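You operate a simulated robot arm through the tools that you are given. There is no shell and no other tool. Be economical: measure what you need, move in short steps, check, and stop when the job is done.

The job below is to be done with a simulated robot arm. You get a single attempt, and the scene is never put back.

## Task
Put the red rubber block on the brown board.

It is judged by the outcome, as a careful person would: the job done as asked, and still so three seconds after it is handed in. It fails if anything else is knocked over, pushed out of place, dropped, spilled or broken.

## Robot
A 6-joint arm with a two-finger parallel gripper, fixed in place. Base frame: the origin is at the foot of the arm, x ahead of it, y to its left, z up; the work surface is at about z = 0. Readings come in mm, rad, newtons and seconds.
With the tool pointing down near the work surface it reaches from about 140 to 580 mm from the base axis. Its first joint turns from -1.152 to 1.152 rad. Payload 2.1 kg.
The tool frame sits at the grasp point between the pads (the TCP): z along the fingers, y along the line on which they close. The tips reach 30 mm beyond it. Largest opening 94 mm; finger width 28, thickness 10; the body of the gripper, 50 by 96 mm, starts 55 mm behind the TCP.
Orientation is told as [roll, pitch, yaw] about the base's x, y, z axes, in that order, counted from this pose: with the fingers straight down and closing along the base's y, the tool's x points along the base's -x, its y along +y and its z along -z.

## Interface
- The arm moves only by the tool step_arm. Its argument "deltas" is a list of rows, each a list of 6 numbers: the shift along the tool's x, y, z in mm, then the turn, a rotation vector about the tool's x, y, z in rad. In form: [[dx, dy, dz, wx, wy, wz], ...]. A call has 1 to 20 rows; each row shifts and turns the commanded pose from where the row before left it, along the tool's axes as they then stand. "jaw" is the closure in counts, from 0 (fully open) to 255 (shut), set as the call begins (left out, the last holds). Each row takes 0.2 s and may step no farther than 50 mm and 0.15 rad from the row before; otherwise, or with a gripper value out of range, the whole call is refused. A pose out of reach is approached as far as the arm can. The call stops where the force on the tool passes 40 N (or 10 N more than at its start, if that is more) or the arm is blocked; 0.2 s more then pass. The fingers move at their own pace (about 72 mm/s each) and stop on an object; they squeeze with about 41 N. The grip force told is the motor's: it shows also when the fingers shut on nothing. Time passes only in rows, and 0.2 s behind the last, so rows that do not move let the fingers close. The reply holds the time, the measured pose of the TCP, the force on the tool along the base axes, the opening and the grip force, in the units named above and with some noise.
- Cameras (640 x 400 px; columns grow to the right, rows downward): "scene" is fixed at [61.5, -384.8, 480.6]; the picture's right is [0.66, -0.75, 0.00], its down [-0.51, -0.45, -0.73] and it looks along [0.55, 0.48, -0.68] (base axes); focal length 322 px, centre (320, 200). "wrist" rides on the gripper at [-37, 0, -58] in the tool frame; the picture's right is [0.00, -1.00, 0.00], its down [0.97, 0.00, -0.24] and it looks along [0.24, 0.00, 0.97] (tool axes); focal length 218 px, centre (320, 200). There is no depth. A picture from a camera that has moved, and an enlarged one, comes with that camera's place and axes in the base frame and with its lens. The place of the scene camera against the robot may be out by one fixed shift of up to 12 mm in any direction.
- grab_frame(camera): a new picture of that camera. The clock stands still meanwhile.
- close_up(camera, box): a new picture of the part [left, top, right, bottom] of that camera's present view, enlarged. The clock stands still meanwhile.
- hand_in(): hands the job in; it is judged then, once.

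Work in short steps. Places have to be worked out from the pictures, the camera data and where the tool is seen: move nearer, look again, correct. Check each grasp and each placing, and mend what went wrong. You have 90 turns and 42 pictures in all, those below and enlarged ones among them. Open the gripper and draw the arm clear of the work before you hand the job in, unless the task says otherwise; then end with one line.

The tools are called by a JSON object that holds its "fn" and its "kwargs". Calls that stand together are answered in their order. step_arm: Moves the arm, as the interface text tells. Its arguments: {"type":"object","properties":{"deltas":{"type":"array"},"jaw":{"type":"number"}},"required":["deltas"]} The other tools are called the same way: grab_frame (camera) takes a picture; close_up (camera, box) takes an enlarged picture of a part of a camera's view; hand_in () hands the job in.

At the start:

```text
time: 0.0
tcp_pos: [301.6, -33.4, 215.9]
tcp_rot: [0.0, 0.001, 0.0]
wrist_force: [-0.4, -0.1, -0.1]
gripper_width: 94.0
grip_force: 0.1
```

scene: 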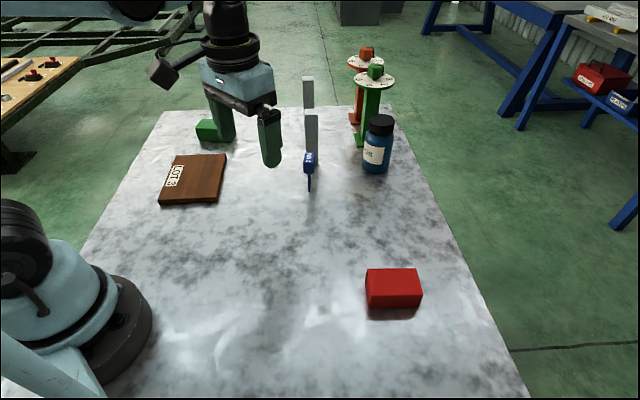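
wrist: 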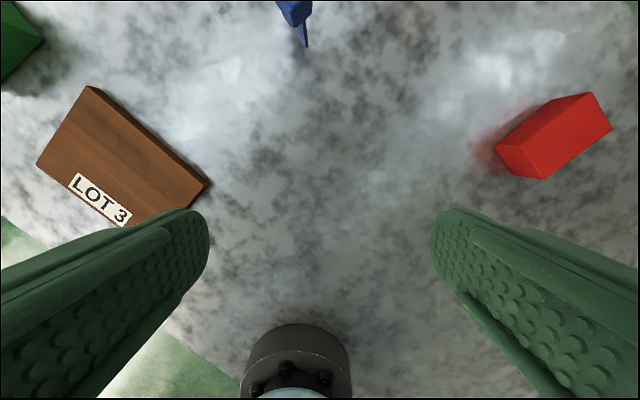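

The red block appears to be near (352, -285) and the board near (328, 197). I'll keep the current height and move over the block, then look again.

{"fn": "step_arm", "kwargs": {"deltas": [[-8, -42, 0, 0, 0, 0], [-8, -42, 0, 0, 0, 0], [-8, -42, 0, 0, 0, 0], [-8, -42, 0, 0, 0, 0], [-8, -42, 0, 0, 0, 0], [-8, -42, 0, 0, 0, 0], [0, 0, 0, 0, 0, 0]], "jaw": 0}}

{"fn": "grab_frame", "kwargs": {"camera": "wrist"}}

{"fn": "grab_frame", "kwargs": {"camera": "scene"}}

```text
time: 1.6
tcp_pos: [349.4, -285.0, 216.9]
tcp_rot: [-0.001, 0.0, 0.0]
wrist_force: [-0.1, -0.3, -0.4]
gripper_width: 93.9
grip_force: 0.1
```

```text
39 pictures are left
camera wrist: at [386.5, -285.2, 276.3], right [0.0, -1.0, 0.0], down [-0.97, 0.0, 0.24], along [-0.24, 0.0, -0.97], focal length 218 px, centre (320, 200)
```

wrist: 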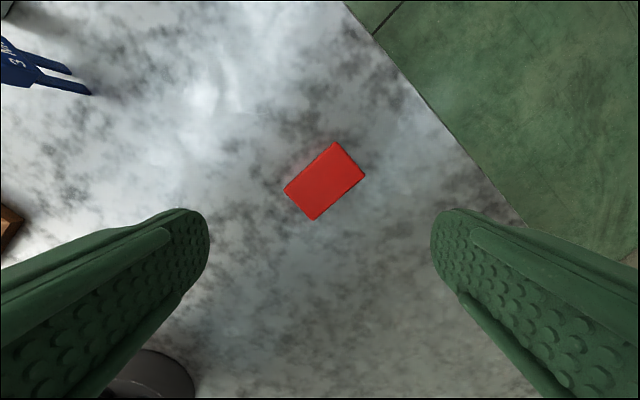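

```text
38 pictures are left
```

scene: 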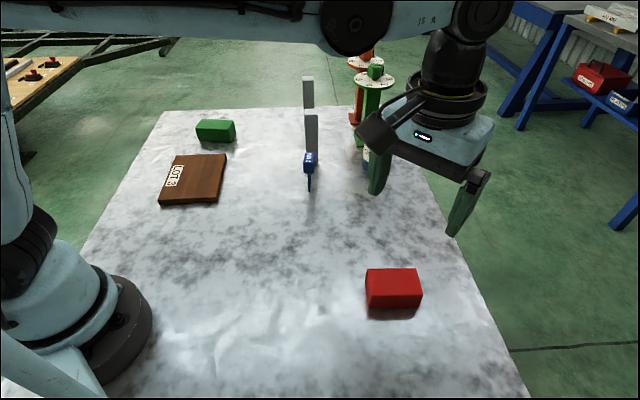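

The block is about 77 × 51 mm and centred near (347, -290). Its short axis lies about 41.5° from x, so I'll turn the jaw by -0.846 rad yaw, come down partway, and check.

{"fn": "step_arm", "kwargs": {"deltas": [[2.5, -5, 0, 0, 0, 0.141], [0, 0, 20, 0, 0, 0.141], [0, 0, 20, 0, 0, 0.141], [0, 0, 20, 0, 0, 0.141], [0, 0, 20, 0, 0, 0.141], [0, 0, 20, 0, 0, 0.141], [0, 0, 0, 0, 0, 0]]}}

{"fn": "grab_frame", "kwargs": {"camera": "wrist"}}

{"fn": "close_up", "kwargs": {"camera": "scene", "box": [300, 180, 500, 330]}}

```text
time: 3.2
tcp_pos: [346.0, -289.6, 116.4]
tcp_rot: [0.001, 0.0, -0.85]
wrist_force: [-0.5, -0.7, 0.0]
gripper_width: 94.0
grip_force: 0.0
```

```text
37 pictures are left
camera wrist: at [371.3, -317.8, 175.0], right [-0.75, -0.66, 0.0], down [-0.64, 0.73, 0.24], along [-0.16, 0.18, -0.97], focal length 218 px, centre (320, 200)
```

wrist: 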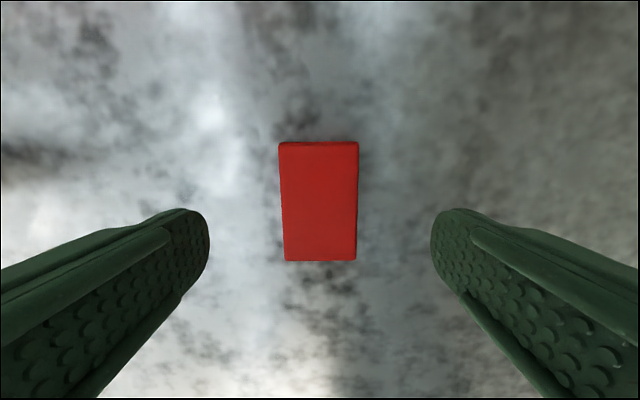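

```text
2.67 times, centred on (400, 255) of scene
camera zoom: at [61.5, -384.8, 480.6], right [0.66, -0.75, 0.0], down [-0.51, -0.45, -0.73], along [0.55, 0.48, -0.68], focal length 858 px, centre (107, 53)
```

zoom: 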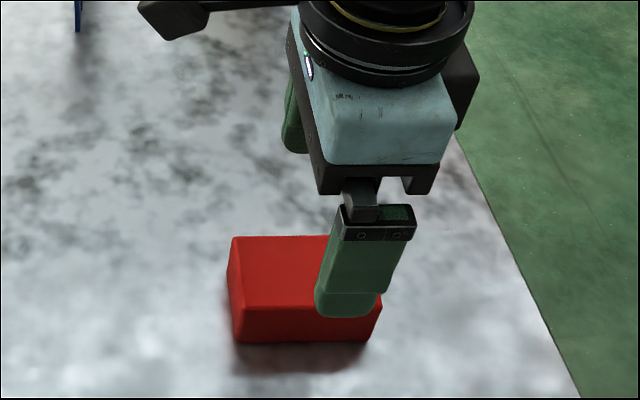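

The block is centred and aligned between the fingers, and it stands about 35 mm tall. I'll descend to TCP z≈34, which puts the tips about 4 mm above the table, and then close.

{"fn": "step_arm", "kwargs": {"deltas": [[0, 0, 30, 0, 0, 0], [0, 0, 30, 0, 0, 0], [0, 0, 14, 0, 0, 0], [0, 0, 8, 0, 0, 0], [0, 0, 0, 0, 0, 0]]}}

{"fn": "step_arm", "kwargs": {"deltas": [[0, 0, 0, 0, 0, 0], [0, 0, 0, 0, 0, 0], [0, 0, 0, 0, 0, 0], [0, 0, 0, 0, 0, 0]], "jaw": 255}}

```text
time: 4.4
tcp_pos: [346.4, -290.6, 33.6]
tcp_rot: [0.0, 0.0, -0.847]
wrist_force: [0.1, 0.0, 0.1]
gripper_width: 94.0
grip_force: 0.0
```

```text
time: 5.4
tcp_pos: [346.8, -290.5, 33.4]
tcp_rot: [0.001, 0.0, -0.845]
wrist_force: [-0.3, 0.0, 0.3]
gripper_width: 54.0
grip_force: 41.2
```

The jaws stopped at 54 mm with 41 N, so the block is held. I'll lift it and check.

{"fn": "step_arm", "kwargs": {"deltas": [[0, 0, -10, 0, 0, 0], [0, 0, -30, 0, 0, 0], [0, 0, -40, 0, 0, 0], [0, 0, -40, 0, 0, 0], [0, 0, -40, 0, 0, 0], [0, 0, -25, 0, 0, 0], [0, 0, 0, 0, 0, 0]]}}

{"fn": "grab_frame", "kwargs": {"camera": "wrist"}}

{"fn": "grab_frame", "kwargs": {"camera": "scene"}}

```text
time: 7.0
tcp_pos: [345.0, -288.8, 222.6]
tcp_rot: [0.0, 0.001, -0.847]
wrist_force: [0.5, -0.6, -1.1]
gripper_width: 54.0
grip_force: 41.0
```

```text
35 pictures are left
camera wrist: at [370.0, -317.3, 279.2], right [-0.75, -0.66, 0.0], down [-0.64, 0.73, 0.24], along [-0.16, 0.18, -0.97], focal length 218 px, centre (320, 200)
```

wrist: 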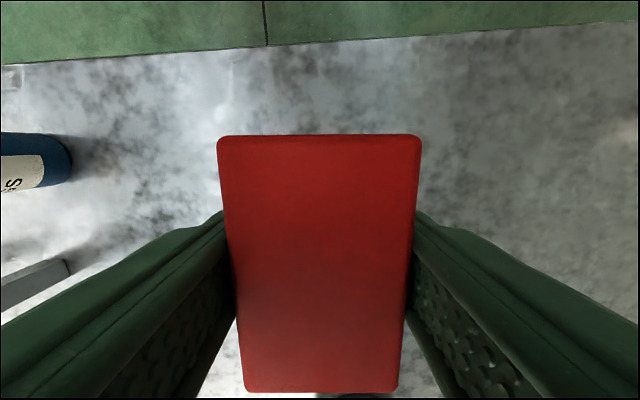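

```text
34 pictures are left
```

scene: 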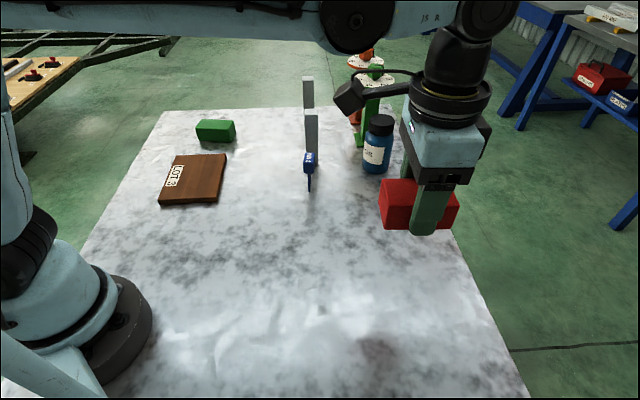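

The block is held firmly. From the pictures, the board is centred near (306, 200), about 158 × 117 mm, with its long side at 46° and the label along its far-left edge. I'll carry the block to (300, -33) at this height and turn it by about 1.63 rad to line up with the board.

{"fn": "step_arm", "kwargs": {"deltas": [[31.6, 19.4, 0, 0, 0, 0], [31.6, 19.4, 0, 0, 0, 0], [31.6, 19.4, 0, 0, 0, 0], [31.6, 19.4, 0, 0, 0, 0], [31.6, 19.4, 0, 0, 0, 0], [31.6, 19.4, 0, 0, 0, 0], [31.6, 19.4, 0, 0, 0, 0], [0, 0, 0, 0, 0, 0]]}}

{"fn": "step_arm", "kwargs": {"deltas": [[0, 0, 0, 0, 0, -0.136], [0, 0, 0, 0, 0, -0.136], [0, 0, 0, 0, 0, -0.136], [0, 0, 0, 0, 0, -0.136], [0, 0, 0, 0, 0, -0.136], [0, 0, 0, 0, 0, -0.136], [0, 0, 0, 0, 0, -0.136], [0, 0, 0, 0, 0, -0.136], [0, 0, 0, 0, 0, -0.136], [0, 0, 0, 0, 0, -0.136], [0, 0, 0, 0, 0, -0.136], [0, 0, 0, 0, 0, -0.136], [0, 0, 0, 0, 0, 0]]}}

{"fn": "grab_frame", "kwargs": {"camera": "scene"}}

{"fn": "grab_frame", "kwargs": {"camera": "wrist"}}

```text
time: 8.8
tcp_pos: [302.5, -36.6, 220.2]
tcp_rot: [-0.001, -0.001, -0.846]
wrist_force: [0.2, 0.3, -1.1]
gripper_width: 53.9
grip_force: 41.2
```

```text
time: 11.6
tcp_pos: [303.1, -35.4, 220.4]
tcp_rot: [-0.002, 0.0, 0.787]
wrist_force: [0.1, -0.5, -1.6]
gripper_width: 54.0
grip_force: 41.0
```

```text
33 pictures are left
```

scene: 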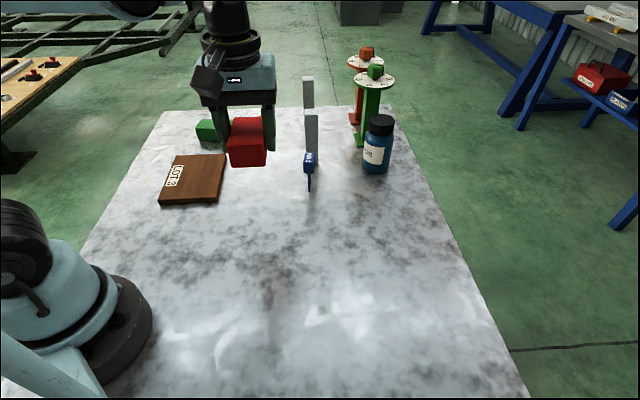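

```text
32 pictures are left
camera wrist: at [328.1, -8.2, 278.6], right [0.71, -0.71, 0.0], down [-0.69, -0.69, 0.24], along [-0.17, -0.17, -0.97], focal length 218 px, centre (320, 200)
```

wrist: 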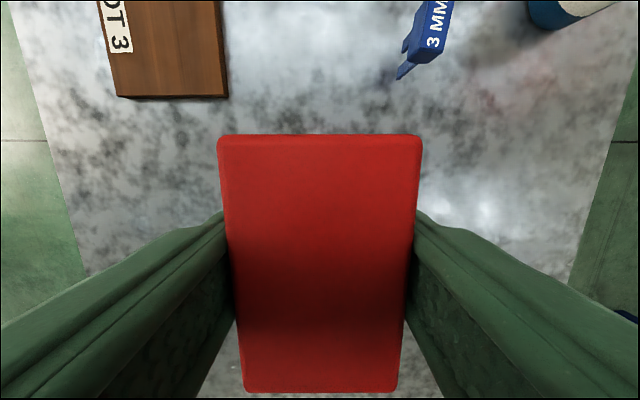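

The block is now parallel with the board. The near edge I measured puts the board's centre at about (304, 203). I'll target (312, 195), clear of the label, and carry the block there before lowering it partway.

{"fn": "step_arm", "kwargs": {"deltas": [[-24.2, 22.3, 0, 0, 0, 0], [-24.2, 22.3, 0, 0, 0, 0], [-24.2, 22.3, 0, 0, 0, 0], [-24.2, 22.3, 0, 0, 0, 0], [-24.2, 22.3, 0, 0, 0, 0], [-24.2, 22.3, 0, 0, 0, 0], [-24.2, 22.3, 0, 0, 0, 0], [0, 0, 30, 0, 0, 0], [0, 0, 40, 0, 0, 0], [0, 0, 40, 0, 0, 0], [0, 0, 0, 0, 0, 0]]}}

{"fn": "grab_frame", "kwargs": {"camera": "wrist"}}

{"fn": "close_up", "kwargs": {"camera": "scene", "box": [120, 80, 300, 220]}}

```text
time: 14.0
tcp_pos: [313.2, 196.2, 108.7]
tcp_rot: [-0.001, -0.002, 0.785]
wrist_force: [-0.2, 0.5, -2.6]
gripper_width: 53.9
grip_force: 41.0
```

```text
31 pictures are left
camera wrist: at [337.2, 223.2, 166.7], right [0.71, -0.71, 0.0], down [-0.69, -0.69, 0.24], along [-0.17, -0.17, -0.97], focal length 218 px, centre (320, 200)
```

wrist: 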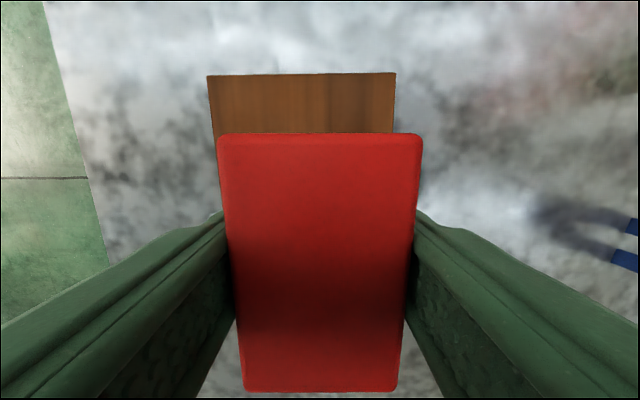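

```text
2.86 times, centred on (210, 150) of scene
camera zoom: at [61.5, -384.8, 480.6], right [0.66, -0.75, 0.0], down [-0.51, -0.45, -0.73], along [0.55, 0.48, -0.68], focal length 919 px, centre (634, 343)
```

zoom: 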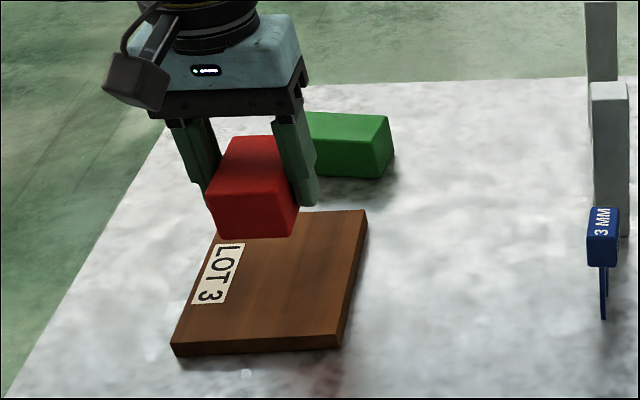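

The board is under the block, with about 40 mm of margin at each end and the label clear. I'll lower to TCP z≈54, which leaves the block bottom at about 20 mm, and then feel for contact.

{"fn": "step_arm", "kwargs": {"deltas": [[0, 0, 25, 0, 0, 0], [0, 0, 20, 0, 0, 0], [0, 0, 10, 0, 0, 0], [0, 0, 0, 0, 0, 0]]}}

{"fn": "close_up", "kwargs": {"camera": "scene", "box": [140, 110, 260, 220]}}

```text
time: 15.0
tcp_pos: [311.7, 197.7, 55.9]
tcp_rot: [0.0, 0.0, 0.785]
wrist_force: [0.1, 0.2, -1.5]
gripper_width: 53.9
grip_force: 41.1
```

```text
3.64 times, centred on (200, 165) of scene
camera zoom: at [61.5, -384.8, 480.6], right [0.66, -0.75, 0.0], down [-0.51, -0.45, -0.73], along [0.55, 0.48, -0.68], focal length 1170 px, centre (756, 327)
```

zoom: 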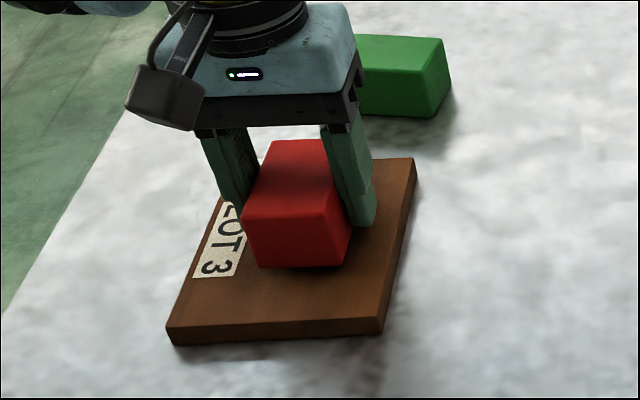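

It's nearly down, with a small gap left. I'll go down in 2 mm steps and watch the force.

{"fn": "step_arm", "kwargs": {"deltas": [[0, 0, 2, 0, 0, 0], [0, 0, 2, 0, 0, 0], [0, 0, 0, 0, 0, 0]]}}

{"fn": "step_arm", "kwargs": {"deltas": [[0, 0, 2, 0, 0, 0], [0, 0, 0, 0, 0, 0]]}}

```text
time: 15.8
tcp_pos: [312.2, 196.2, 49.7]
tcp_rot: [-0.001, 0.0, 0.784]
wrist_force: [0.1, 0.3, -1.7]
gripper_width: 54.1
grip_force: 40.6
```

```text
time: 16.4
tcp_pos: [310.9, 196.7, 48.9]
tcp_rot: [-0.002, 0.0, 0.784]
wrist_force: [-1.4, -2.6, 17.3]
gripper_width: 53.7
grip_force: 41.1
```

Contact: the force went up to 17 N at TCP z≈49, so the block is resting on the board. I'll back off 1 mm, release, and retreat straight up.

{"fn": "step_arm", "kwargs": {"deltas": [[0, 0, -1, 0, 0, 0], [0, 0, 0, 0, 0, 0]]}}

{"fn": "step_arm", "kwargs": {"deltas": [[0, 0, 0, 0, 0, 0], [0, 0, 0, 0, 0, 0], [0, 0, 0, 0, 0, 0], [0, 0, -10, 0, 0, 0], [0, 0, -30, 0, 0, 0], [0, 0, -40, 0, 0, 0], [0, 0, -40, 0, 0, 0], [0, 0, -40, 0, 0, 0], [0, 0, 0, 0, 0, 0]], "jaw": 0}}

{"fn": "grab_frame", "kwargs": {"camera": "scene"}}

{"fn": "grab_frame", "kwargs": {"camera": "wrist"}}

```text
time: 17.0
tcp_pos: [311.5, 196.1, 49.6]
tcp_rot: [-0.002, -0.001, 0.786]
wrist_force: [0.0, -0.6, -1.9]
gripper_width: 53.9
grip_force: 41.0
```

```text
time: 19.0
tcp_pos: [311.7, 195.0, 210.3]
tcp_rot: [0.001, 0.001, 0.785]
wrist_force: [0.4, -0.8, 0.1]
gripper_width: 94.0
grip_force: 0.1
```

```text
28 pictures are left
```

scene: 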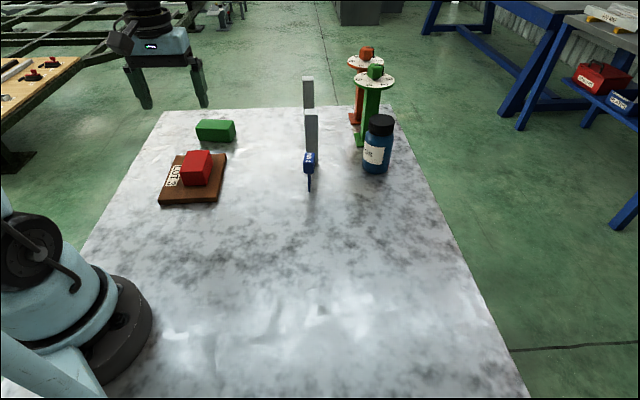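

```text
27 pictures are left
camera wrist: at [337.6, 221.3, 267.4], right [0.71, -0.71, 0.0], down [-0.69, -0.69, 0.24], along [-0.17, -0.17, -0.97], focal length 218 px, centre (320, 200)
```

wrist: 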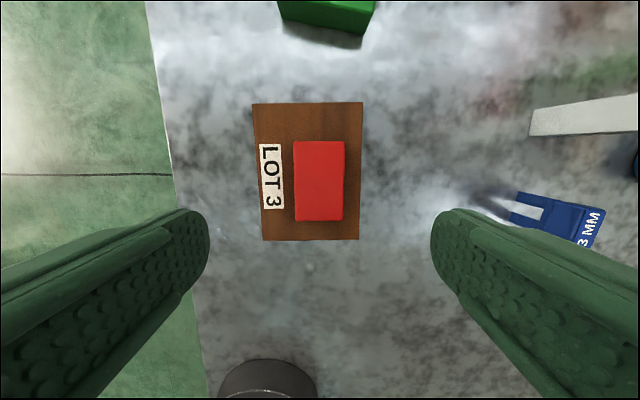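

The block sits flat and entirely on the board with the label uncovered. Nothing else has moved, and the open gripper is well clear, so I'll hand the job in.

{"fn": "hand_in", "kwargs": {}}

```text
The job is handed in.
```

The red rubber block is resting flat on the brown board, clear of the "LOT 3" label. Nothing else was disturbed, and the gripper is open and drawn clear.
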